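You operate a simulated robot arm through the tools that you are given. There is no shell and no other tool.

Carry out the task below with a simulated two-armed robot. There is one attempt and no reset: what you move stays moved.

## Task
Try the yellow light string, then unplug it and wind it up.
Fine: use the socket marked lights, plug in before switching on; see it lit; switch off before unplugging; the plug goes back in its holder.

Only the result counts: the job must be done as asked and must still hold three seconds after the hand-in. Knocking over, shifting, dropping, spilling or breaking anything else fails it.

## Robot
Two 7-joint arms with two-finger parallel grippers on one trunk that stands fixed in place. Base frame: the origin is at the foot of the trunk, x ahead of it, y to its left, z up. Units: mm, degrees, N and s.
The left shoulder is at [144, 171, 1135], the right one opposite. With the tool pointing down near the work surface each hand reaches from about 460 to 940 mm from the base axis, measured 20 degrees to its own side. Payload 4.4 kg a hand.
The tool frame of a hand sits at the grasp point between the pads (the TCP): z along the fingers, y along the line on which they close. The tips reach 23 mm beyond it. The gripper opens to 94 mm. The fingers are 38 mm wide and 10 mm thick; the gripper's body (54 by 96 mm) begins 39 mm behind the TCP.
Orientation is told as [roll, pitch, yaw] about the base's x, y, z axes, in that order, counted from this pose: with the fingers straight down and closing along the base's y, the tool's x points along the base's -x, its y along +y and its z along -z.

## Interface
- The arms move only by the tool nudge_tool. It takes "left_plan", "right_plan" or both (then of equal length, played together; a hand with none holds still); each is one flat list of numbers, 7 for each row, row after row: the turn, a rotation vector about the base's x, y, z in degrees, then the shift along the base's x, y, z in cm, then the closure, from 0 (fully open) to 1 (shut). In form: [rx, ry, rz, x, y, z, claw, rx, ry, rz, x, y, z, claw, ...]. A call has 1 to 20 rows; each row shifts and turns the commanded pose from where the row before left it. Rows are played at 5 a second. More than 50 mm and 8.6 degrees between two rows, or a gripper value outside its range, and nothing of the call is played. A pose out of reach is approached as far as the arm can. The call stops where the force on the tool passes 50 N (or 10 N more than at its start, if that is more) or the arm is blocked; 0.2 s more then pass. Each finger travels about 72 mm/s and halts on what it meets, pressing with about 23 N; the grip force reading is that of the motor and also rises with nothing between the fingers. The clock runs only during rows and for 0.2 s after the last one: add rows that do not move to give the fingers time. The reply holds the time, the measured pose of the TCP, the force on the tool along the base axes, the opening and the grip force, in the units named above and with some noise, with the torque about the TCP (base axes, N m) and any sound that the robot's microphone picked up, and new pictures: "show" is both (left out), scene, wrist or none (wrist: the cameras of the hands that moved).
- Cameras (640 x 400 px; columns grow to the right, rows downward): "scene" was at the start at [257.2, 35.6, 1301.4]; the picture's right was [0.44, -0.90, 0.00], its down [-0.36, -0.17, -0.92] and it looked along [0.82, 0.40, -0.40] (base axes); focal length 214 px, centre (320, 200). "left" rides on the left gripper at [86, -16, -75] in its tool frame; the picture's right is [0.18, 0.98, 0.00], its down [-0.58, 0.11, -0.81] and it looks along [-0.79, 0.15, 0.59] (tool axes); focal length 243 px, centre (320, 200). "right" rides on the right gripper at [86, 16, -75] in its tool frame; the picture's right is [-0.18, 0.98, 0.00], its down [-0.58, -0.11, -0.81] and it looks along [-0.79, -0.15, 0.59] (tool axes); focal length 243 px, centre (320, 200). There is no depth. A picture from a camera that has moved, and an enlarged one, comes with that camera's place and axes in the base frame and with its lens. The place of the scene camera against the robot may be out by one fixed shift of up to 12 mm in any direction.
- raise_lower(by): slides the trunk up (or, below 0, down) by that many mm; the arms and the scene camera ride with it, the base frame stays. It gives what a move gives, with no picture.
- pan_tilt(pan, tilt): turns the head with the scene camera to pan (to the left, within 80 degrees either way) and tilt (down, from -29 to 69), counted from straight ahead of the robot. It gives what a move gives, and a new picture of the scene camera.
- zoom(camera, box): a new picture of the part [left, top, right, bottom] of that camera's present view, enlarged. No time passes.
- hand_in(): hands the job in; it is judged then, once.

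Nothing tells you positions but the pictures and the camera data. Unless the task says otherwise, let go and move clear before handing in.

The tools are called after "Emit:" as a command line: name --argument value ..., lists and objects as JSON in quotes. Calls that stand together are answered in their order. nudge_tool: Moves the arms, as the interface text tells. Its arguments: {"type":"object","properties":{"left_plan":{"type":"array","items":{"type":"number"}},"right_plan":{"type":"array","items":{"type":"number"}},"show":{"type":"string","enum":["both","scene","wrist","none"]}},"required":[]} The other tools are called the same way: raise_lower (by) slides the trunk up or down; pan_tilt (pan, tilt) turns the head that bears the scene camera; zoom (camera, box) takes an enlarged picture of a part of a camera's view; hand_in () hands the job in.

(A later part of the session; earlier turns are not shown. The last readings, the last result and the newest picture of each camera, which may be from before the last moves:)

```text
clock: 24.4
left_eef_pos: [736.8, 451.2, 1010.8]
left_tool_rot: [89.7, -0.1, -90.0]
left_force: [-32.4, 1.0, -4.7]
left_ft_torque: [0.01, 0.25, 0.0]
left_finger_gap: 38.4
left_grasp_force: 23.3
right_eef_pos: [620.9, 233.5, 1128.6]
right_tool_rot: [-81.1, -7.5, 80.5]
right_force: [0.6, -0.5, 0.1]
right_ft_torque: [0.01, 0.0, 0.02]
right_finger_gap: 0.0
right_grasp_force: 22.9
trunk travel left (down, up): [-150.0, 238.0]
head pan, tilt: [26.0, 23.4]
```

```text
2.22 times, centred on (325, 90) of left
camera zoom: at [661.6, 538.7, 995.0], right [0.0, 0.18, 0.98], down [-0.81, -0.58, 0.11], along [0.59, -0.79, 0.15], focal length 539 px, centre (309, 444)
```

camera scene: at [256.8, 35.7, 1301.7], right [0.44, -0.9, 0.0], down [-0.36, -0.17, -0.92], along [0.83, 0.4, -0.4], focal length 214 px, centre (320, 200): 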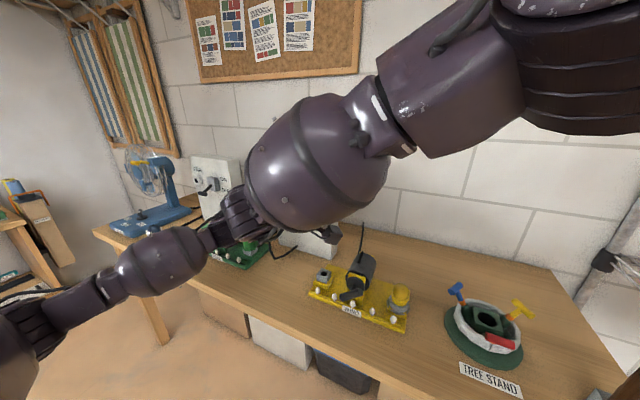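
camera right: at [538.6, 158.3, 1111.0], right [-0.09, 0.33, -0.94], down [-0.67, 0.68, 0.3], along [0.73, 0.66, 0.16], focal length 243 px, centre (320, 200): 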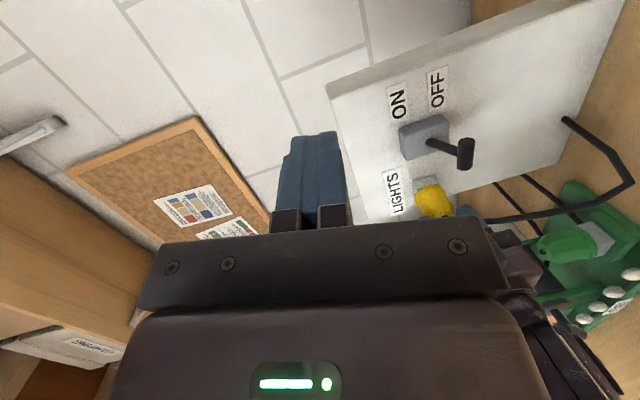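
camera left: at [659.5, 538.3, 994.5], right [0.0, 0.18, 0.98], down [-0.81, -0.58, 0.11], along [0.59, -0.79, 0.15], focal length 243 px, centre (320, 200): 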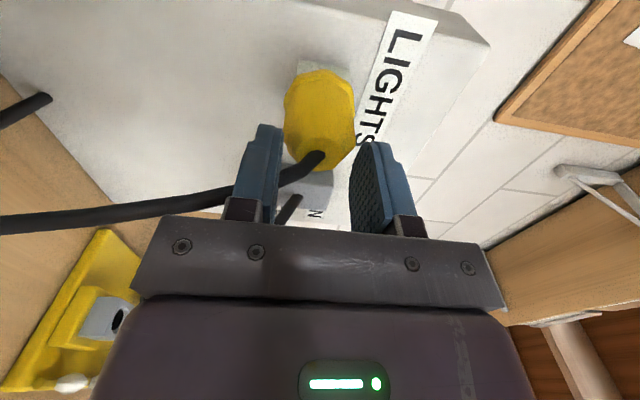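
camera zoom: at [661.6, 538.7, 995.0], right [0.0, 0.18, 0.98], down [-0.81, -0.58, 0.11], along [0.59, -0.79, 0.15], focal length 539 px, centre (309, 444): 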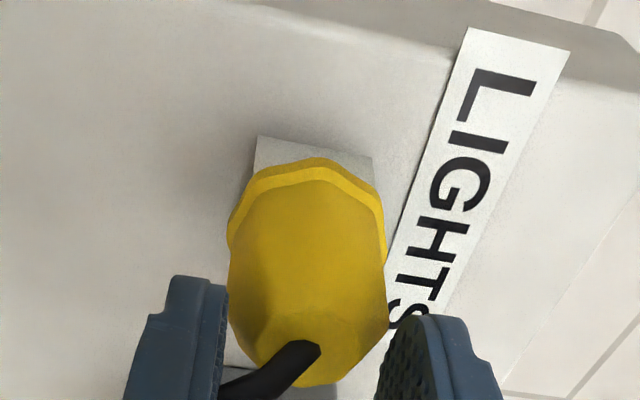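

The rim is flush now. I'll pull gently to see whether the socket retains the plug.

Emit:
nudge_tool --left_plan '[0, 0, 0, -0.2, 0, 0, 1, 0, 0, 0, -0.2, 0, 0, 1, 0, 0, 0, -0.2, 0, 0, 1, 0, 0, 0, 0, 0, 0, 1]' --show "none"

Emit:
zoom --camera "right" --box '[405, 165, 465, 215]'

Emit:
zoom --camera "left" --box '[250, 0, 400, 180]'

```text
clock: 25.4
left_eef_pos: [732.7, 451.5, 1010.8]
left_tool_rot: [89.8, -0.1, -89.9]
left_force: [-0.3, -0.5, 0.2]
left_ft_torque: [-0.02, 0.0, -0.03]
left_finger_gap: 38.2
left_grasp_force: 23.3
right_eef_pos: [622.5, 234.6, 1128.1]
right_tool_rot: [-81.1, -7.6, 80.6]
right_force: [0.9, 0.2, -0.4]
right_ft_torque: [0.01, 0.03, 0.0]
right_finger_gap: 0.1
right_grasp_force: 23.3
trunk travel left (down, up): [-150.0, 238.0]
head pan, tilt: [26.0, 23.4]
```

```text
8.00 times, centred on (435, 190) of right
camera zoom: at [534.6, 162.8, 1112.5], right [-0.1, 0.33, -0.94], down [-0.68, 0.67, 0.31], along [0.73, 0.67, 0.16], focal length 1941 px, centre (-600, 280)
```

zoom: 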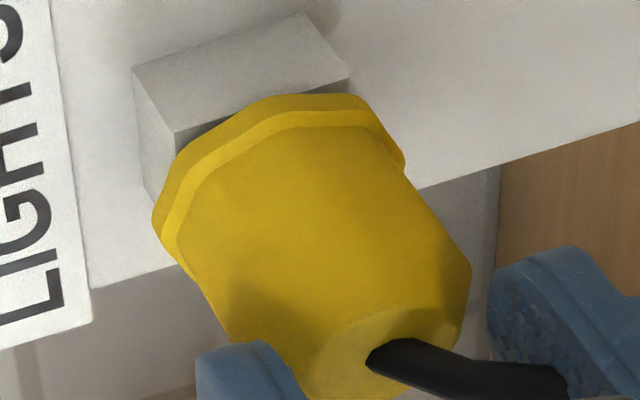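

```text
2.22 times, centred on (325, 90) of left
camera zoom: at [658.4, 538.5, 994.7], right [0.0, 0.18, 0.98], down [-0.81, -0.58, 0.11], along [0.59, -0.79, 0.15], focal length 539 px, centre (309, 444)
```

zoom: 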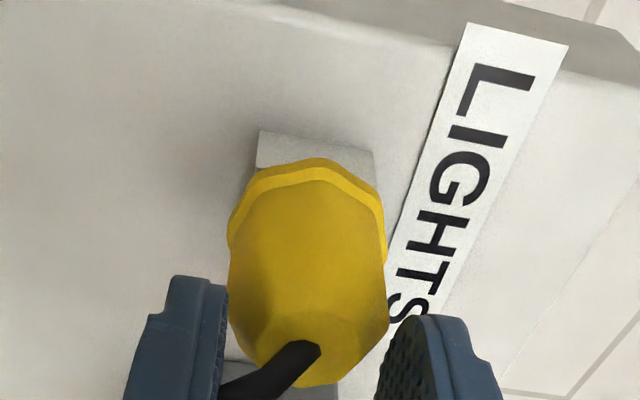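

The plug slides freely and the socket doesn't latch it, so the left hand will keep pressing it home. The right hand will grip the switch T-bar by its ends, closing along y with the tool pitched about 50°. First I'll reorient the right hand.

Emit:
nudge_tool --right_plan '[7.68, 1.99, -2.76, 0.1, 0.2, -0.1, 0, 7.68, 1.99, -2.76, 0.1, 0.2, -0.1, 0, 7.68, 1.99, -2.76, 0.1, 0.2, -0.1, 0, 7.68, 1.99, -2.76, 0.1, 0.2, -0.1, 0, 7.68, 1.99, -2.76, 0.1, 0.2, -0.1, 0, 7.68, 1.99, -2.76, 0.1, 0.2, -0.1, 0, 7.68, 1.99, -2.76, 0.1, 0.2, -0.1, 0, 7.68, 1.99, -2.76, 0.1, 0.2, -0.1, 0, 7.68, 1.99, -2.76, 0.1, 0.2, -0.1, 0, 7.68, 1.99, -2.76, 0.1, 0.2, -0.1, 0]'

```text
clock: 27.6
left_eef_pos: [731.9, 451.5, 1010.4]
left_tool_rot: [89.8, 0.0, -90.1]
left_force: [0.3, 0.3, 0.0]
left_ft_torque: [0.02, -0.01, -0.03]
left_finger_gap: 38.3
left_grasp_force: 23.1
right_eef_pos: [623.6, 263.9, 1100.3]
right_tool_rot: [-1.3, -50.6, 2.4]
right_force: [0.3, 0.2, -0.4]
right_ft_torque: [0.0, -0.01, 0.03]
right_finger_gap: 93.8
right_grasp_force: 0.1
trunk travel left (down, up): [-150.0, 238.0]
head pan, tilt: [26.0, 23.4]
camera scene: at [257.6, 35.6, 1301.3], right [0.44, -0.9, 0.0], down [-0.36, -0.17, -0.92], along [0.82, 0.4, -0.4], focal length 214 px, centre (320, 200)
camera right: at [510.6, 276.2, 1080.6], right [0.09, 0.99, 0.13], down [-0.25, -0.1, 0.96], along [0.96, -0.12, 0.24], focal length 243 px, centre (320, 200)
```

scene: 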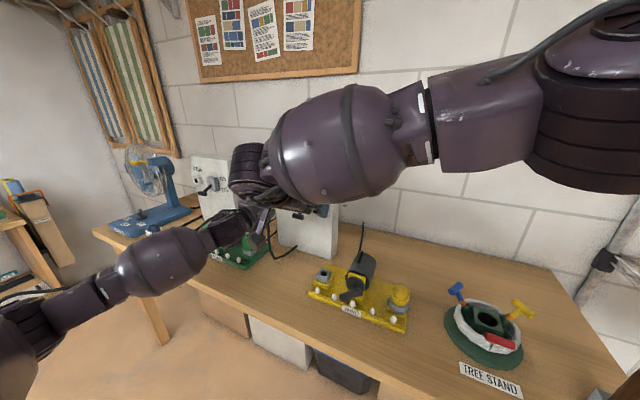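
right: 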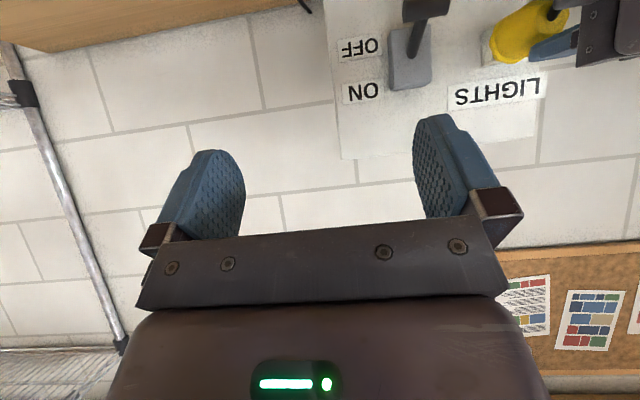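

The right hand now faces the switch at the right tilt. I'll press the plug home with the left at moderate force and move the right to a pre-grasp about 60 mm short of the T-bar.

Emit:
nudge_tool --left_plan '[0, 0, 0, 0.15, 0, 0, 1, 0, 0, 0, 0.15, 0, 0, 1, 0, 0, 0, 0.15, 0, 0, 1, 0, 0, 0, 0, 0, 0, 1]' --right_plan '[0.3, 0, -0.6, 1.95, 2.29, -1.76, 0.25, 0.3, 0, -0.6, 1.95, 2.29, -1.76, 0.25, 0.3, 0, -0.6, 1.95, 2.29, -1.76, 0.25, 0.3, 0, -0.6, 1.95, 2.29, -1.76, 0.25]'

```text
clock: 28.3
left_eef_pos: [736.5, 451.9, 1010.8]
left_tool_rot: [89.9, 0.0, -90.0]
left_force: [0.6, 1.4, 1.0]
left_ft_torque: [-0.01, -0.03, 0.0]
left_finger_gap: 38.4
left_grasp_force: 23.4
right_eef_pos: [762.9, 232.5, 1157.3]
right_tool_rot: [11.7, -53.6, -19.0]
right_force: [-1.0, -0.6, -0.3]
right_ft_torque: [0.02, 0.04, 0.0]
right_finger_gap: 70.2
right_grasp_force: 0.0
trunk travel left (down, up): [-150.0, 238.0]
head pan, tilt: [26.0, 23.4]
stopped in row 3 (right hand): the arm was blocked; the commanded pose is now the measured one
camera scene: at [257.2, 35.6, 1301.5], right [0.44, -0.9, 0.0], down [-0.36, -0.17, -0.92], along [0.82, 0.4, -0.4], focal length 214 px, centre (320, 200)
camera right: at [656.2, 269.6, 1133.7], right [0.27, 0.93, 0.27], down [-0.35, -0.17, 0.92], along [0.9, -0.34, 0.28], focal length 243 px, centre (320, 200)
camera left: at [661.9, 538.6, 994.6], right [0.0, 0.18, 0.98], down [-0.81, -0.58, 0.11], along [0.59, -0.79, 0.15], focal length 243 px, centre (320, 200)
```

scene: 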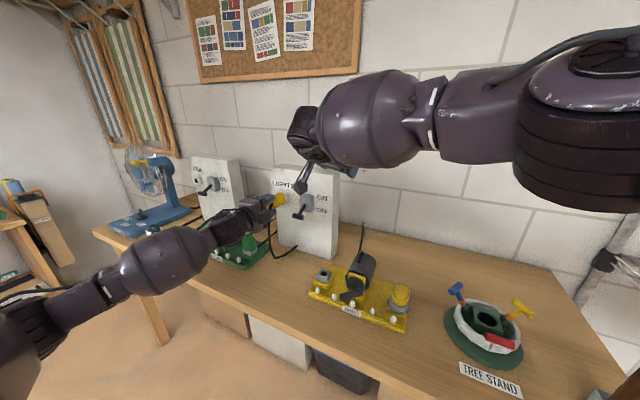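
right: 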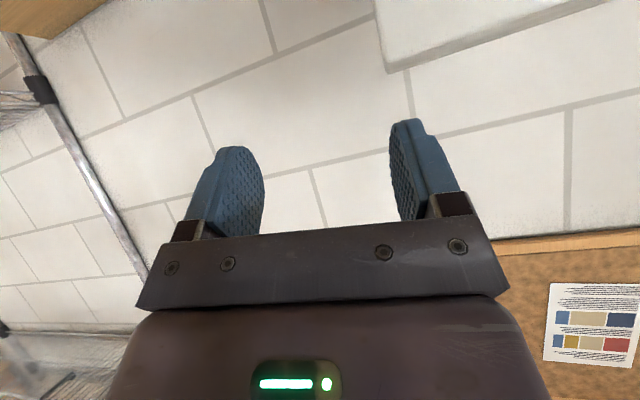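
left: 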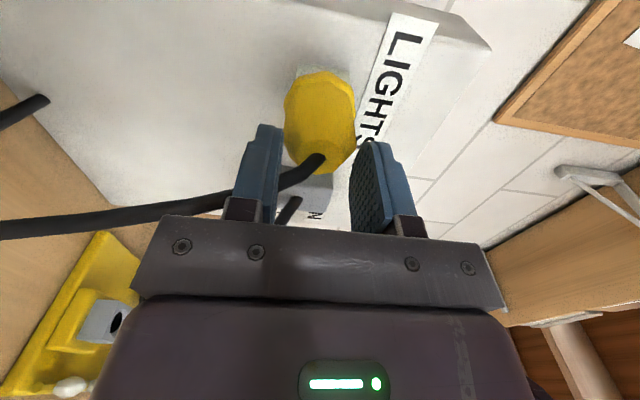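

The right arm can't reach that spot at this orientation and swung off sideways, touching nothing. I'll pull it back and reorient it to point along its natural reach, about 40° to the left and nearly level, so it can push the lever with closed fingers.

Emit:
nudge_tool --right_plan '[0, -3.92, 6.73, -2.86, -1.03, -0.53, 1, 0, -3.92, 6.73, -2.86, -1.03, -0.53, 1, 0, -3.92, 6.73, -2.86, -1.03, -0.53, 1, 0, -3.92, 6.73, -2.86, -1.03, -0.53, 1, 0, -3.92, 6.73, -2.86, -1.03, -0.53, 1, 0, -3.92, 6.73, -2.86, -1.03, -0.53, 1, 0, -3.92, 6.73, -2.86, -1.03, -0.53, 1]'

```text
clock: 29.9
left_eef_pos: [737.2, 450.2, 1011.5]
left_tool_rot: [89.6, 0.3, -89.6]
left_force: [1.3, 5.3, 1.7]
left_ft_torque: [-0.07, 0.0, 0.01]
left_finger_gap: 38.5
left_grasp_force: 22.8
right_eef_pos: [582.0, 151.8, 1130.0]
right_tool_rot: [7.4, -77.0, 32.0]
right_force: [-0.2, -1.5, 0.1]
right_ft_torque: [0.0, -0.01, 0.05]
right_finger_gap: 0.0
right_grasp_force: 22.9
right hand out of reach, approached as far as the arm can: row 7
trunk travel left (down, up): [-150.0, 238.0]
head pan, tilt: [26.0, 23.4]
camera scene: at [257.8, 32.0, 1300.9], right [0.44, -0.9, 0.0], down [-0.36, -0.17, -0.92], along [0.82, 0.4, -0.4], focal length 214 px, centre (320, 200)
camera right: at [499.3, 108.4, 1062.9], right [-0.59, 0.78, 0.21], down [-0.43, -0.52, 0.74], along [0.69, 0.35, 0.64], focal length 243 px, centre (320, 200)
```

scene: 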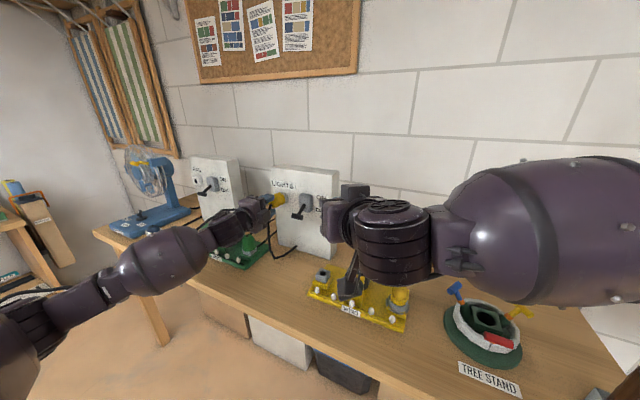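
right: 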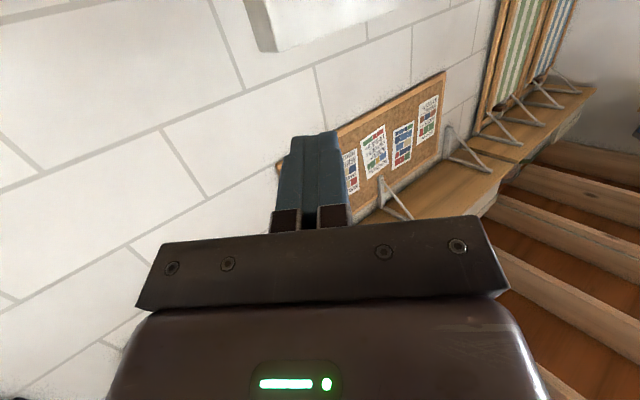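

Emit:
zoom --camera "scene" --box '[305, 250, 369, 300]'

Emit:
zoom --camera "scene" --box '[260, 185, 310, 225]'

Emit:
zoom --camera "scene" --box '[230, 170, 350, 260]'

```text
8.00 times, centred on (337, 275) of scene
camera zoom: at [257.8, 32.0, 1300.9], right [0.44, -0.9, 0.0], down [-0.36, -0.17, -0.92], along [0.82, 0.4, -0.4], focal length 1716 px, centre (184, -400)
```

zoom: 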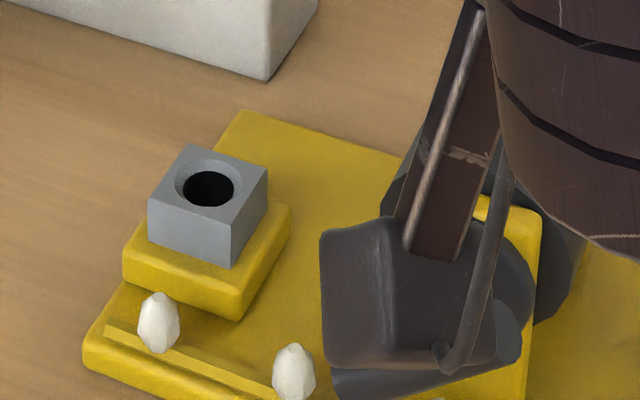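

```text
10.00 times, centred on (285, 205) of scene
camera zoom: at [257.8, 32.0, 1300.9], right [0.44, -0.9, 0.0], down [-0.36, -0.17, -0.92], along [0.82, 0.4, -0.4], focal length 2145 px, centre (670, 150)
```

zoom: 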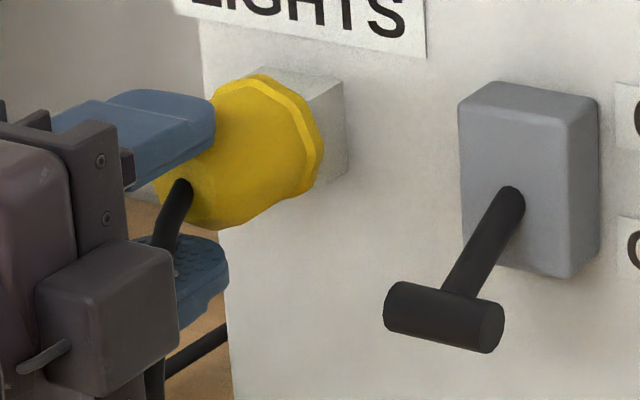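

```text
4.44 times, centred on (290, 215) of scene
camera zoom: at [257.8, 32.0, 1300.9], right [0.44, -0.9, 0.0], down [-0.36, -0.17, -0.92], along [0.82, 0.4, -0.4], focal length 953 px, centre (453, 133)
```

zoom: 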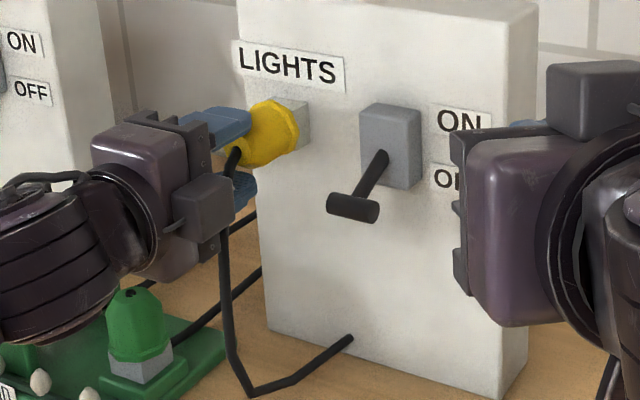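

Alignment and rim-flush seating both check out. The left fingers are above and below the plug, so I can safely test whether it stays put: open a few millimetres with the lower finger as a shelf and watch for droop.

Emit:
nudge_tool --left_plan '[0, 0, 0, 0.2, 0, 0, 1, 0, 0, 0, 0, 0, 0, 1, 0, 0, 0, 0, 0, 0, 0.53, 0, 0, 0, 0, 0, 0, 0.53]' --show "none"

Emit:
zoom --camera "left" --box '[250, 0, 400, 180]'

Emit:
zoom --camera "scene" --box '[260, 185, 300, 215]'

```text
clock: 30.9
left_eef_pos: [739.4, 450.8, 1010.6]
left_tool_rot: [89.7, 0.0, -90.0]
left_force: [0.4, -0.8, -0.4]
left_ft_torque: [0.02, 0.03, 0.02]
left_finger_gap: 44.0
left_grasp_force: 0.1
right_eef_pos: [581.3, 157.2, 1131.7]
right_tool_rot: [6.6, -77.1, 32.9]
right_force: [-0.2, -0.2, 0.1]
right_ft_torque: [0.03, -0.03, 0.04]
right_finger_gap: 0.1
right_grasp_force: 23.3
trunk travel left (down, up): [-150.0, 238.0]
head pan, tilt: [26.0, 23.4]
```

```text
2.22 times, centred on (325, 90) of left
camera zoom: at [664.1, 538.2, 994.6], right [0.0, 0.18, 0.98], down [-0.81, -0.58, 0.11], along [0.59, -0.79, 0.15], focal length 539 px, centre (309, 444)
```

zoom: 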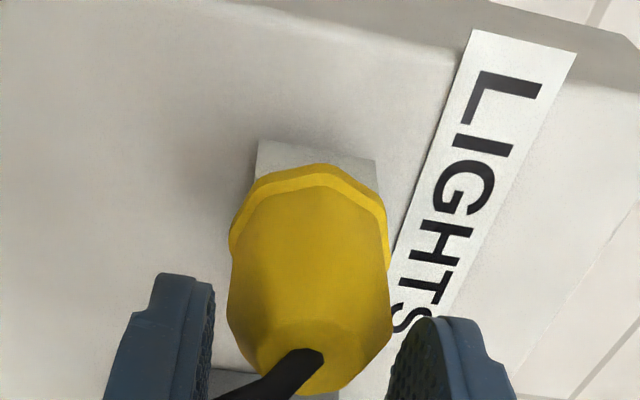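

```text
13.33 times, centred on (280, 200) of scene
camera zoom: at [257.5, 35.4, 1301.4], right [0.44, -0.9, 0.0], down [-0.36, -0.17, -0.92], along [0.82, 0.4, -0.4], focal length 2860 px, centre (853, 200)
```

zoom: 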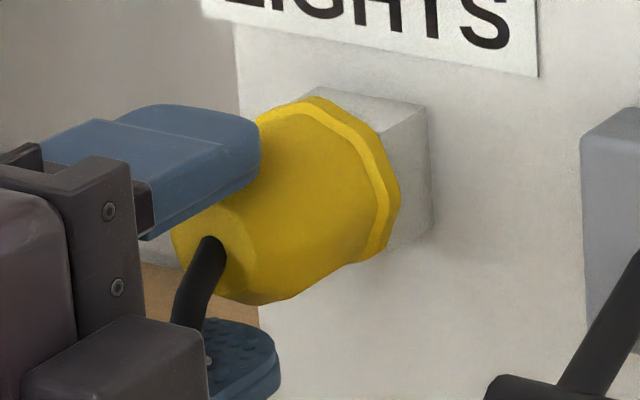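

The plug hasn't drooped; it sits level in the socket with clearance on both fingers. I'll open a bit more and back straight out.

Emit:
nudge_tool --left_plan '[0, 0, 0, 0, 0, 0, 0.4, 0, 0, 0, -0.5, 0, 0, 0.4, 0, 0, 0, -1.0, 0, 0, 0.4, 0, 0, 0, -1.5, 0, 0, 0.4, 0, 0, 0, -2.0, 0, 0, 0.4, 0, 0, 0, -2.0, 0, 0, 0.4]'

Emit:
zoom --camera "scene" --box '[250, 180, 330, 240]'

Emit:
zoom --camera "left" --box '[250, 0, 400, 180]'

```text
clock: 32.3
left_eef_pos: [667.7, 451.5, 1010.4]
left_tool_rot: [89.9, 0.0, -90.0]
left_force: [-0.3, 0.4, 0.2]
left_ft_torque: [-0.02, 0.01, -0.03]
left_finger_gap: 56.5
left_grasp_force: 0.0
right_eef_pos: [580.9, 156.6, 1131.2]
right_tool_rot: [6.4, -77.1, 33.0]
right_force: [-0.3, 0.2, 0.2]
right_ft_torque: [0.0, -0.03, 0.03]
right_finger_gap: 0.0
right_grasp_force: 22.5
trunk travel left (down, up): [-150.0, 238.0]
head pan, tilt: [26.0, 23.4]
camera scene: at [256.9, 35.6, 1301.6], right [0.44, -0.9, 0.0], down [-0.36, -0.17, -0.92], along [0.83, 0.4, -0.4], focal length 214 px, centre (320, 200)
camera left: at [593.7, 537.9, 995.1], right [0.0, 0.18, 0.98], down [-0.81, -0.58, 0.11], along [0.59, -0.79, 0.15], focal length 243 px, centre (320, 200)
```

scene: 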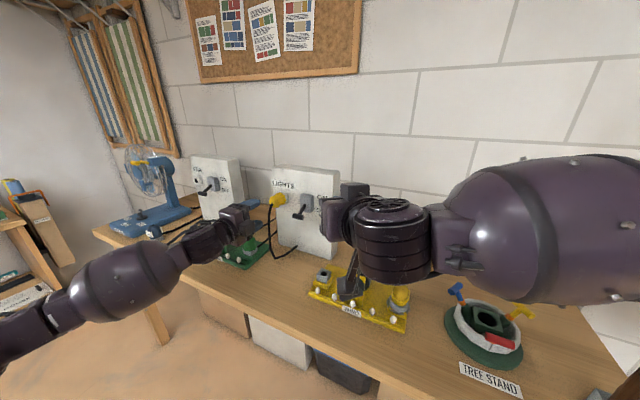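
left: 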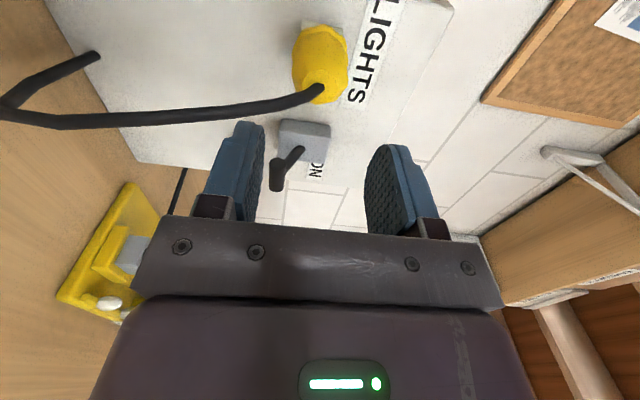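

```text
6.67 times, centred on (290, 210) of scene
camera zoom: at [256.9, 35.6, 1301.6], right [0.44, -0.9, 0.0], down [-0.36, -0.17, -0.92], along [0.83, 0.4, -0.4], focal length 1430 px, centre (520, 133)
```

zoom: 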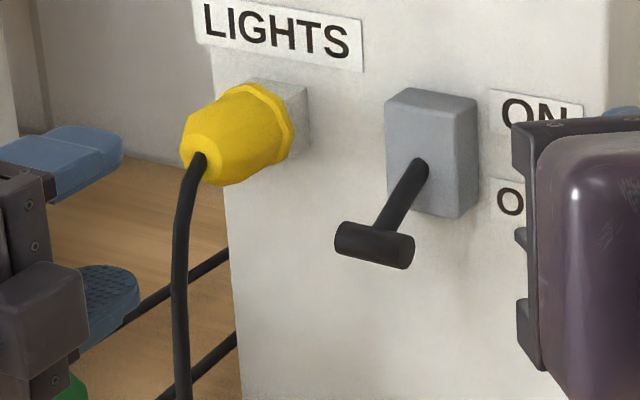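

```text
2.22 times, centred on (325, 90) of left
camera zoom: at [593.7, 537.9, 995.1], right [0.0, 0.18, 0.98], down [-0.81, -0.58, 0.11], along [0.59, -0.79, 0.15], focal length 539 px, centre (309, 444)
```

zoom: 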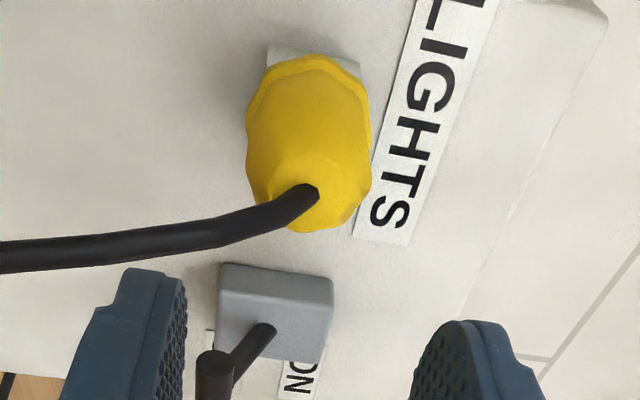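

The plug stays seated with the hand clear. I'll move the right arm back out of the way, clearing the view of the bulbs, and bring the closed left fingers to a point below and in front of the switch T-bar.

Emit:
nudge_tool --left_plan '[0, 0, 0, 0, -0.955, -0.55, 1, 0, 0, 0, 0, -0.955, -0.55, 1, 0, 0, 0, 0, -0.955, -0.55, 1, 0, 0, 0, 0, -0.955, -0.55, 1, 0, 0, 0, 0, -0.955, -0.55, 1, 0, 0, 0, 0, -0.955, -0.55, 1, 0, 0, 0, 0, -0.955, -0.55, 1, 0, 0, 0, 0, -0.955, -0.55, 1, 0, 0, 0, 0, -0.955, -0.55, 1, 0, 0, 0, 0, -0.955, -0.55, 1]' --right_plan '[-2.75, 7.34, -3.21, -1.0, -2.17, 0.19, 1, -2.75, 7.34, -3.21, -1.0, -2.17, 0.19, 1, -2.75, 7.34, -3.21, -1.0, -2.17, 0.19, 1, -2.75, 7.34, -3.21, -1.0, -2.17, 0.19, 1, -2.75, 7.34, -3.21, -1.0, -2.17, 0.19, 1, -2.75, 7.34, -3.21, -1.0, -2.17, 0.19, 1, -2.75, 7.34, -3.21, -1.0, -2.17, 0.19, 1, -2.75, 7.34, -3.21, -1.0, -2.17, 0.19, 1, -2.75, 7.34, -3.21, -1.0, -2.17, 0.19, 1, -2.75, 7.34, -3.21, -1.0, -2.17, 0.19, 1]'

```text
clock: 34.5
left_eef_pos: [668.4, 356.0, 954.7]
left_tool_rot: [89.8, 0.0, -89.9]
left_force: [-0.7, -0.8, -0.1]
left_ft_torque: [0.01, -0.02, -0.02]
left_finger_gap: 0.1
left_grasp_force: 23.1
right_eef_pos: [480.7, -61.6, 1151.7]
right_tool_rot: [-0.1, 0.1, -0.1]
right_force: [-0.6, -0.9, 0.4]
right_ft_torque: [0.01, 0.05, 0.0]
right_finger_gap: 0.0
right_grasp_force: 22.6
trunk travel left (down, up): [-150.0, 238.0]
head pan, tilt: [26.0, 23.4]
camera scene: at [257.5, 35.4, 1301.3], right [0.44, -0.9, 0.0], down [-0.36, -0.17, -0.92], along [0.82, 0.4, -0.4], focal length 214 px, centre (320, 200)
camera right: at [395.5, -45.9, 1226.0], right [0.19, 0.98, 0.0], down [0.58, -0.11, 0.81], along [0.79, -0.15, -0.59], focal length 243 px, centre (320, 200)
camera left: at [594.0, 443.2, 939.0], right [0.0, 0.18, 0.98], down [-0.81, -0.58, 0.11], along [0.59, -0.79, 0.15], focal length 243 px, centre (320, 200)
```

scene: 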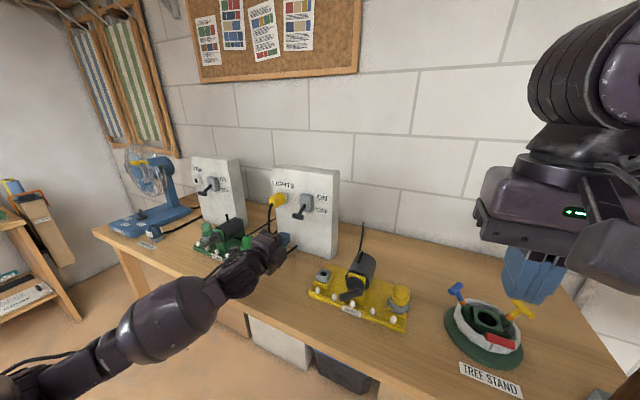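
right: 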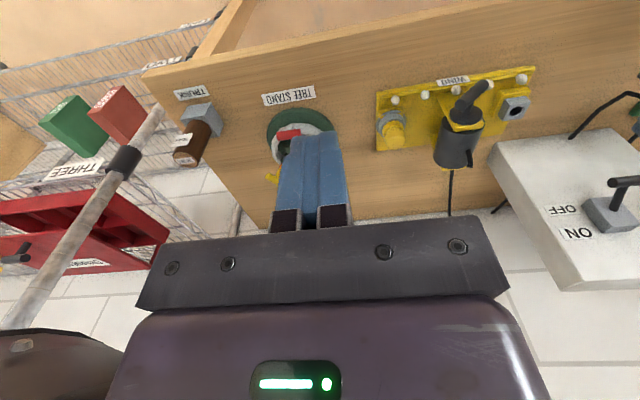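
left: 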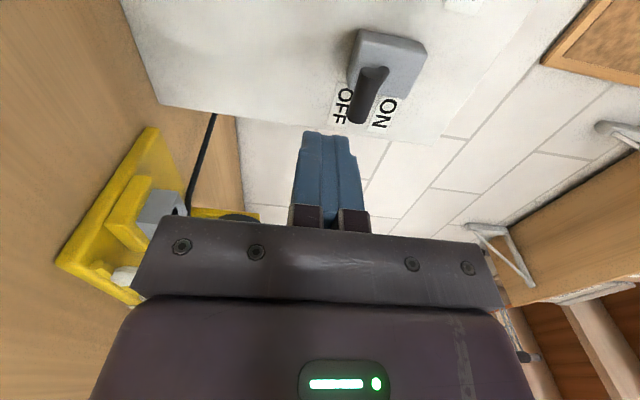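

Both arms are in good poses and the T-bar is where I expected. I'll slide the closed fingers forward beneath it.

Emit:
nudge_tool --left_plan '[0, 0, 0, 2.5, 0, 0, 1, 0, 0, 0, 2.5, 0, 0, 1, 0, 0, 0, 2.3, 0, 0, 1]'

Emit:
zoom --camera "scene" --box '[260, 180, 340, 250]'

Emit:
zoom --camera "left" --box '[250, 0, 470, 220]'

```text
clock: 35.3
left_eef_pos: [741.5, 356.2, 954.7]
left_tool_rot: [89.7, -0.1, -90.0]
left_force: [-0.6, -0.1, -1.5]
left_ft_torque: [-0.01, -0.02, 0.0]
left_finger_gap: 0.0
left_grasp_force: 23.4
right_eef_pos: [481.2, -60.7, 1150.3]
right_tool_rot: [0.0, 0.0, 0.0]
right_force: [0.0, 0.2, -0.8]
right_ft_torque: [0.0, -0.01, 0.0]
right_finger_gap: 0.0
right_grasp_force: 23.2
trunk travel left (down, up): [-150.0, 238.0]
head pan, tilt: [26.0, 23.4]
camera scene: at [257.4, 35.8, 1301.3], right [0.44, -0.9, 0.0], down [-0.36, -0.17, -0.92], along [0.82, 0.4, -0.4], focal length 214 px, centre (320, 200)
camera left: at [667.5, 443.7, 938.5], right [0.0, 0.18, 0.98], down [-0.81, -0.58, 0.11], along [0.59, -0.79, 0.15], focal length 243 px, centre (320, 200)
```

scene: 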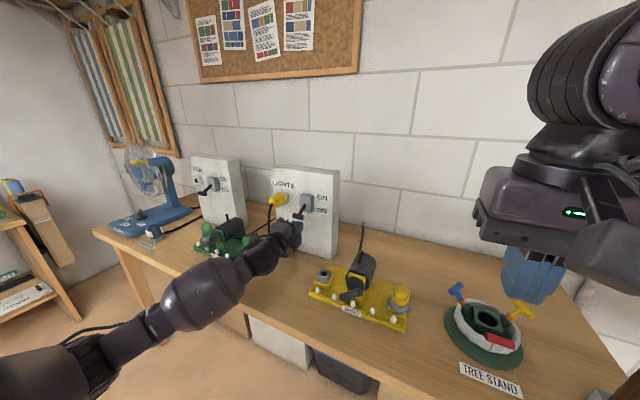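
left: 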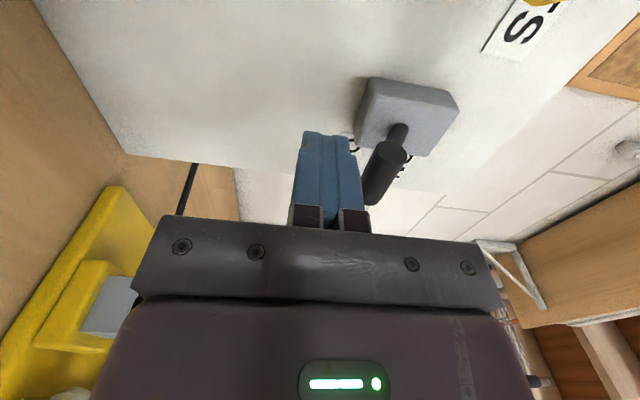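

```text
5.71 times, centred on (300, 215) of scene
camera zoom: at [257.4, 35.8, 1301.3], right [0.44, -0.9, 0.0], down [-0.36, -0.17, -0.92], along [0.82, 0.4, -0.4], focal length 1226 px, centre (434, 114)
```

zoom: 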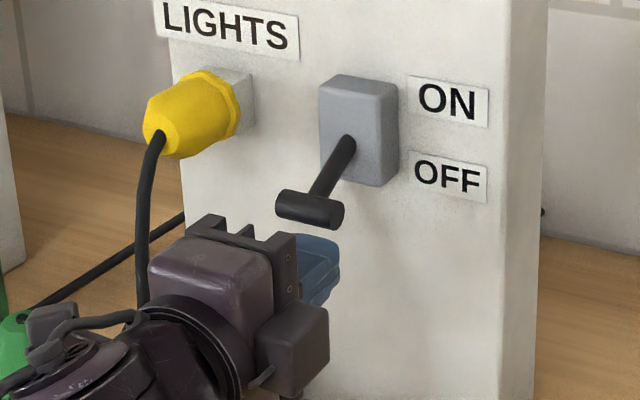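

```text
1.82 times, centred on (360, 110) of left
camera zoom: at [667.5, 443.7, 938.5], right [0.0, 0.18, 0.98], down [-0.81, -0.58, 0.11], along [0.59, -0.79, 0.15], focal length 441 px, centre (247, 364)
```

zoom: 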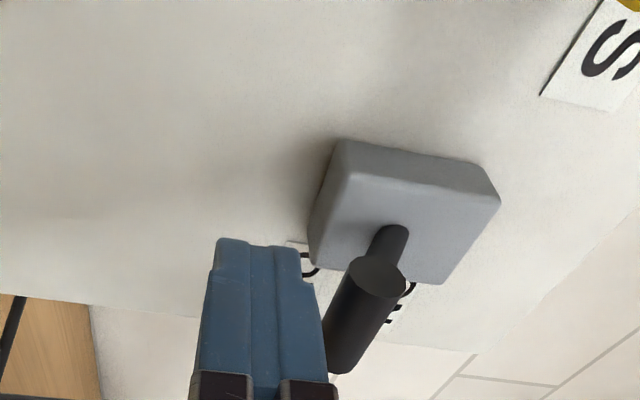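

The fingers are right under the T-bar. I'll push up steadily towards ON.

Emit:
nudge_tool --left_plan '[0, 0, 0, 0, 0, 1.0, 1, 0, 0, 0, 0, 0, 1.0, 1, 0, 0, 0, 0, 0, 1.0, 1, 0, 0, 0, 0, 0, 1.0, 1, 0, 0, 0, 0, 0, 0.8, 1]'

Emit:
zoom --camera "scene" --box '[260, 180, 340, 250]'

Emit:
zoom --camera "left" --box '[250, 0, 470, 220]'

```text
clock: 36.5
left_eef_pos: [742.1, 357.4, 1003.6]
left_tool_rot: [89.8, 0.0, -90.0]
left_force: [0.5, 0.5, -0.9]
left_ft_torque: [0.01, -0.02, 0.02]
left_finger_gap: 0.0
left_grasp_force: 22.7
right_eef_pos: [479.8, -62.4, 1151.6]
right_tool_rot: [0.0, 0.0, 0.0]
right_force: [-0.6, -0.2, 0.2]
right_ft_torque: [0.03, 0.0, 0.01]
right_finger_gap: 0.0
right_grasp_force: 23.2
trunk travel left (down, up): [-150.0, 238.0]
head pan, tilt: [26.0, 23.4]
camera scene: at [257.0, 35.6, 1301.5], right [0.44, -0.9, 0.0], down [-0.36, -0.17, -0.92], along [0.82, 0.4, -0.4], focal length 214 px, centre (320, 200)
camera left: at [666.7, 443.6, 987.9], right [0.0, 0.18, 0.98], down [-0.81, -0.58, 0.11], along [0.59, -0.79, 0.15], focal length 243 px, centre (320, 200)
```

scene: 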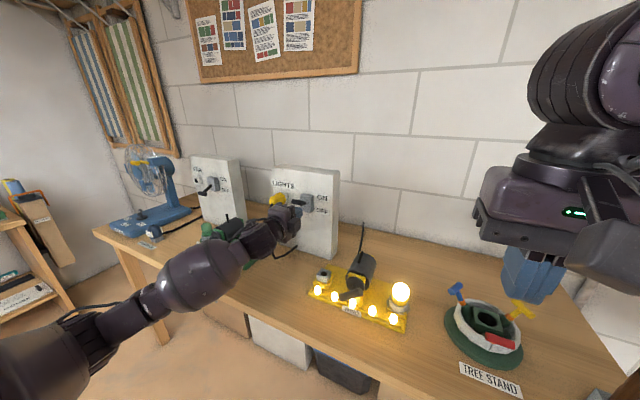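
left: 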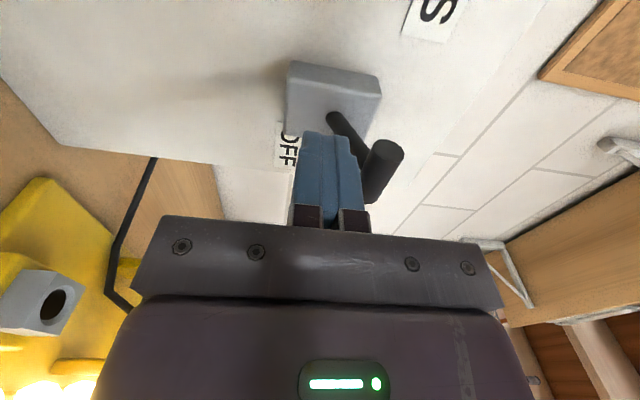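

```text
5.71 times, centred on (300, 215) of scene
camera zoom: at [257.0, 35.6, 1301.5], right [0.44, -0.9, 0.0], down [-0.36, -0.17, -0.92], along [0.82, 0.4, -0.4], focal length 1226 px, centre (434, 114)
```

zoom: 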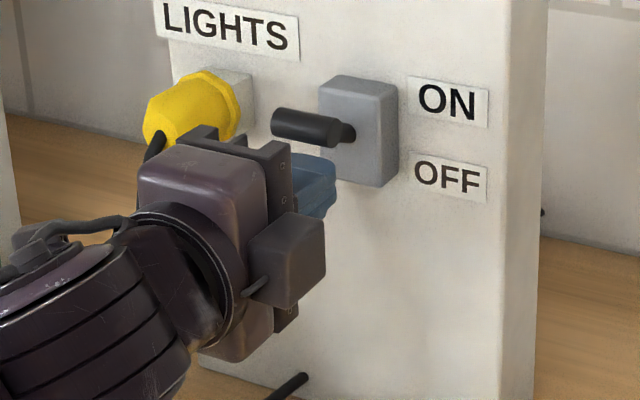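

```text
1.82 times, centred on (360, 110) of left
camera zoom: at [666.7, 443.6, 987.9], right [0.0, 0.18, 0.98], down [-0.81, -0.58, 0.11], along [0.59, -0.79, 0.15], focal length 441 px, centre (247, 364)
```

zoom: 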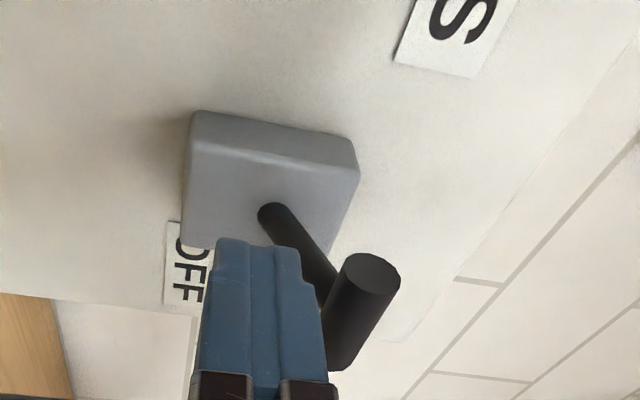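

The bulbs and the dome are lit. I'll take a close look and let it stay on for a moment.

Emit:
nudge_tool --left_plan '[0, 0, 0, 0, 0, 0, 1, 0, 0, 0, 0, 0, 0, 1, 0, 0, 0, 0, 0, 0, 1, 0, 0, 0, 0, 0, 0, 1, 0, 0, 0, 0, 0, 0, 1]' --show "scene"

Emit:
zoom --camera "scene" --box '[290, 220, 430, 340]'

Emit:
zoom --camera "right" --box '[360, 50, 640, 270]'

```text
clock: 37.7
left_eef_pos: [742.0, 356.5, 1003.4]
left_tool_rot: [89.8, 0.0, -90.0]
left_force: [0.4, 0.5, -0.3]
left_ft_torque: [0.01, 0.01, 0.0]
left_finger_gap: 0.0
left_grasp_force: 23.5
right_eef_pos: [481.5, -60.6, 1151.1]
right_tool_rot: [0.0, 0.0, -0.1]
right_force: [-0.6, -0.4, -0.6]
right_ft_torque: [0.01, 0.02, -0.02]
right_finger_gap: 0.1
right_grasp_force: 23.2
trunk travel left (down, up): [-150.0, 238.0]
head pan, tilt: [26.0, 23.4]
camera scene: at [257.2, 35.6, 1301.4], right [0.44, -0.9, 0.0], down [-0.36, -0.17, -0.92], along [0.82, 0.4, -0.4], focal length 214 px, centre (320, 200)
```

scene: 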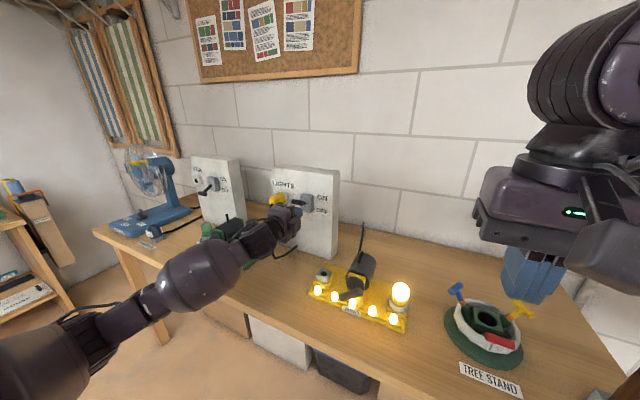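

```text
3.33 times, centred on (360, 280) of scene
camera zoom: at [257.2, 35.6, 1301.4], right [0.44, -0.9, 0.0], down [-0.36, -0.17, -0.92], along [0.82, 0.4, -0.4], focal length 715 px, centre (187, -67)
```

zoom: 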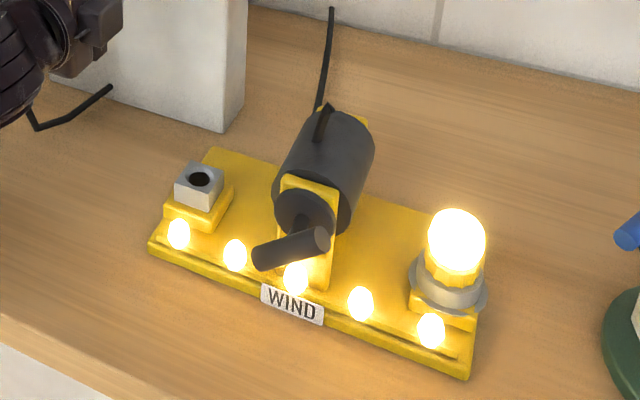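

```text
1.82 times, centred on (500, 160) of right
camera zoom: at [395.1, -45.4, 1226.0], right [0.18, 0.98, 0.0], down [0.58, -0.11, 0.81], along [0.79, -0.15, -0.59], focal length 441 px, centre (-7, 273)
```

zoom: 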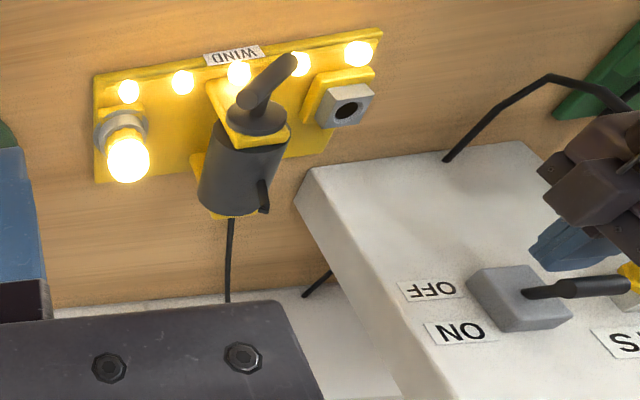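

All five bulbs and the dome are lit. Now to switch off: I'll back out, go over the T-bar (now at z≈1034) and come forward above it.

Emit:
nudge_tool --left_plan '[0, 0, 0, -2.5, 0, 0, 1, 0, 0, 0, -2.5, 0, 0, 1, 0, 0, 0, -2.0, 0, 0, 1, 0, 0, 0, 0, 0, 2.0, 1, 0, 0, 0, 0, 0, 2.0, 1, 0, 0, 0, 0, 0, 2.2, 1, 0, 0, 0, 2.5, 0, 0, 1, 0, 0, 0, 2.5, 0, 0, 1, 0, 0, 0, 2.0, 0, 0, 1]'

Emit:
zoom --camera "scene" --box '[260, 170, 340, 240]'

Emit:
zoom --camera "left" --box '[200, 0, 420, 220]'

```text
clock: 39.7
left_eef_pos: [742.4, 356.7, 1065.0]
left_tool_rot: [89.7, 0.0, -89.9]
left_force: [-0.3, 0.3, -0.1]
left_ft_torque: [0.03, 0.0, -0.02]
left_finger_gap: 0.0
left_grasp_force: 23.4
right_eef_pos: [481.9, -61.4, 1151.5]
right_tool_rot: [0.0, 0.1, 0.0]
right_force: [1.2, -0.3, -0.3]
right_ft_torque: [0.0, 0.01, -0.02]
right_finger_gap: 0.1
right_grasp_force: 23.4
trunk travel left (down, up): [-150.0, 238.0]
head pan, tilt: [26.0, 23.4]
camera scene: at [257.5, 35.7, 1301.3], right [0.44, -0.9, 0.0], down [-0.36, -0.17, -0.92], along [0.82, 0.4, -0.4], focal length 214 px, centre (320, 200)
camera left: at [667.6, 443.5, 1048.5], right [0.0, 0.18, 0.98], down [-0.81, -0.58, 0.11], along [0.59, -0.79, 0.15], focal length 243 px, centre (320, 200)
```

scene: 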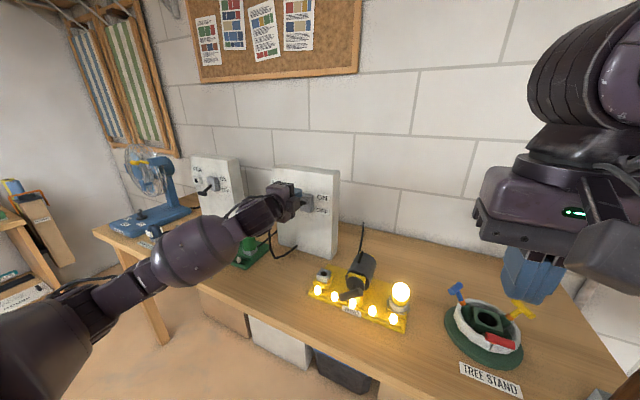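
left: 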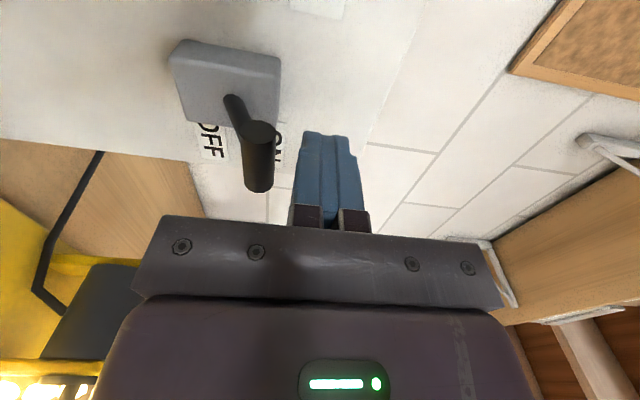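

```text
5.71 times, centred on (300, 205) of scene
camera zoom: at [257.5, 35.7, 1301.3], right [0.44, -0.9, 0.0], down [-0.36, -0.17, -0.92], along [0.82, 0.4, -0.4], focal length 1226 px, centre (434, 171)
```

zoom: 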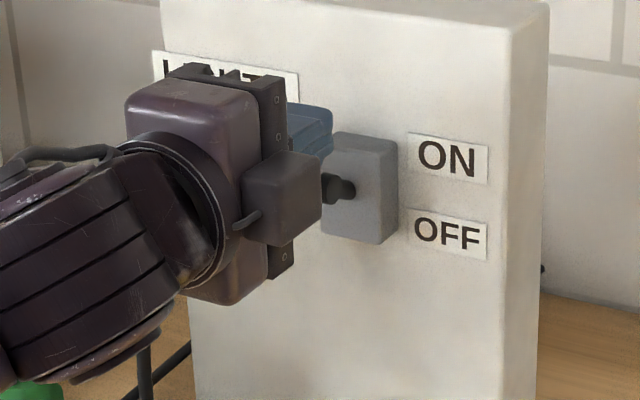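

```text
1.82 times, centred on (310, 110) of left
camera zoom: at [667.6, 443.5, 1048.5], right [0.0, 0.18, 0.98], down [-0.81, -0.58, 0.11], along [0.59, -0.79, 0.15], focal length 441 px, centre (338, 364)
```

zoom: 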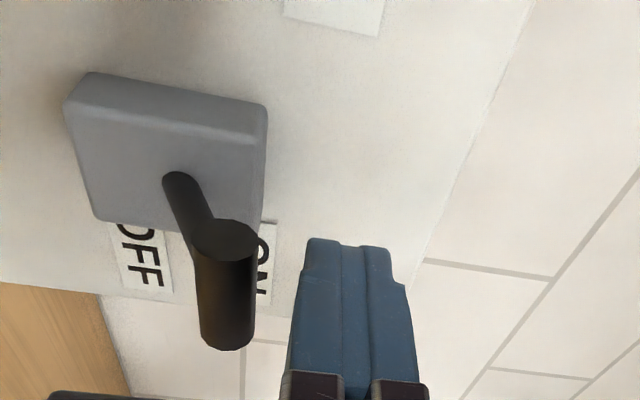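

The fingers are above the T-bar, so I'll push it down to OFF.

Emit:
nudge_tool --left_plan '[0, 0, 0, 0, 0, -1.0, 1, 0, 0, 0, 0, 0, -1.0, 1, 0, 0, 0, 0, 0, -1.0, 1, 0, 0, 0, 0, 0, -1.0, 1, 0, 0, 0, 0, 0, -1.0, 1, 0, 0, 0, 0, 0, -0.8, 1]'

Emit:
zoom --camera "left" --box '[200, 0, 420, 220]'

Emit:
zoom --camera "right" --box '[360, 50, 640, 270]'

```text
clock: 41.1
left_eef_pos: [741.3, 357.2, 1006.5]
left_tool_rot: [89.8, 0.0, -90.0]
left_force: [0.3, -0.1, -0.2]
left_ft_torque: [-0.01, 0.01, -0.02]
left_finger_gap: 0.0
left_grasp_force: 22.7
right_eef_pos: [481.5, -61.0, 1150.8]
right_tool_rot: [0.0, 0.0, 0.0]
right_force: [-0.1, -0.7, 0.5]
right_ft_torque: [-0.02, 0.02, -0.01]
right_finger_gap: 0.0
right_grasp_force: 22.7
trunk travel left (down, up): [-150.0, 238.0]
head pan, tilt: [26.0, 23.4]
camera scene: at [257.3, 35.7, 1301.4], right [0.44, -0.9, 0.0], down [-0.36, -0.17, -0.92], along [0.82, 0.4, -0.4], focal length 214 px, centre (320, 200)
camera left: at [666.7, 443.5, 991.1], right [0.0, 0.18, 0.98], down [-0.81, -0.58, 0.11], along [0.59, -0.79, 0.15], focal length 243 px, centre (320, 200)
```

scene: 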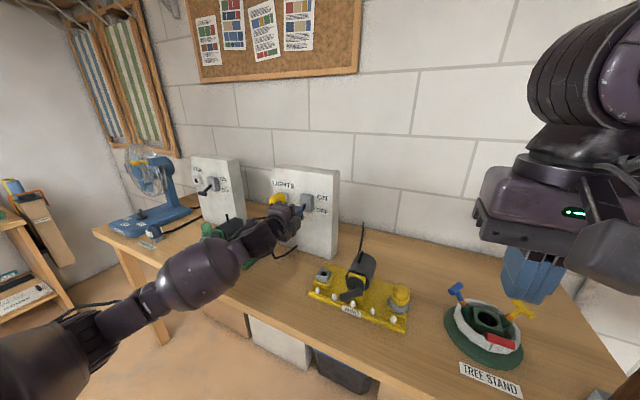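
left: 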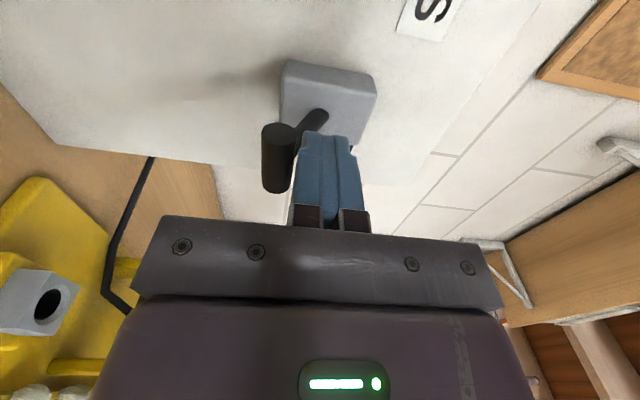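

```text
1.82 times, centred on (310, 110) of left
camera zoom: at [666.7, 443.5, 991.1], right [0.0, 0.18, 0.98], down [-0.81, -0.58, 0.11], along [0.59, -0.79, 0.15], focal length 441 px, centre (338, 364)
```

zoom: 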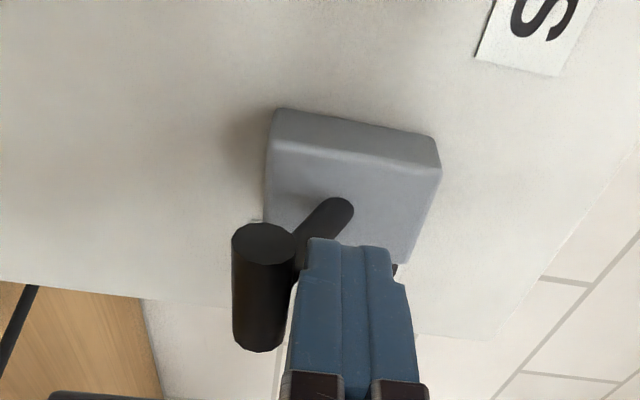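

```text
1.82 times, centred on (500, 160) of right
camera zoom: at [395.2, -45.4, 1225.9], right [0.18, 0.98, 0.0], down [0.58, -0.11, 0.81], along [0.79, -0.15, -0.59], focal length 441 px, centre (-7, 273)
```

zoom: 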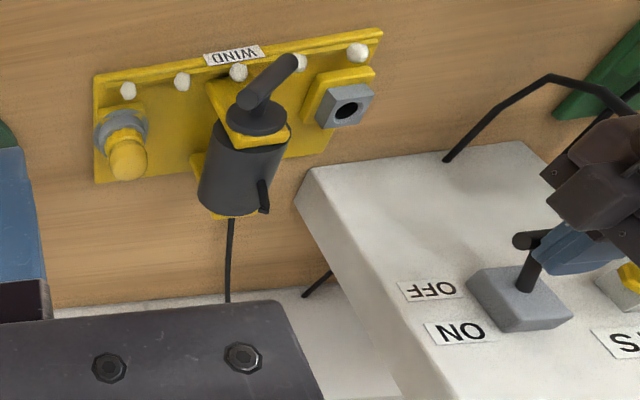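

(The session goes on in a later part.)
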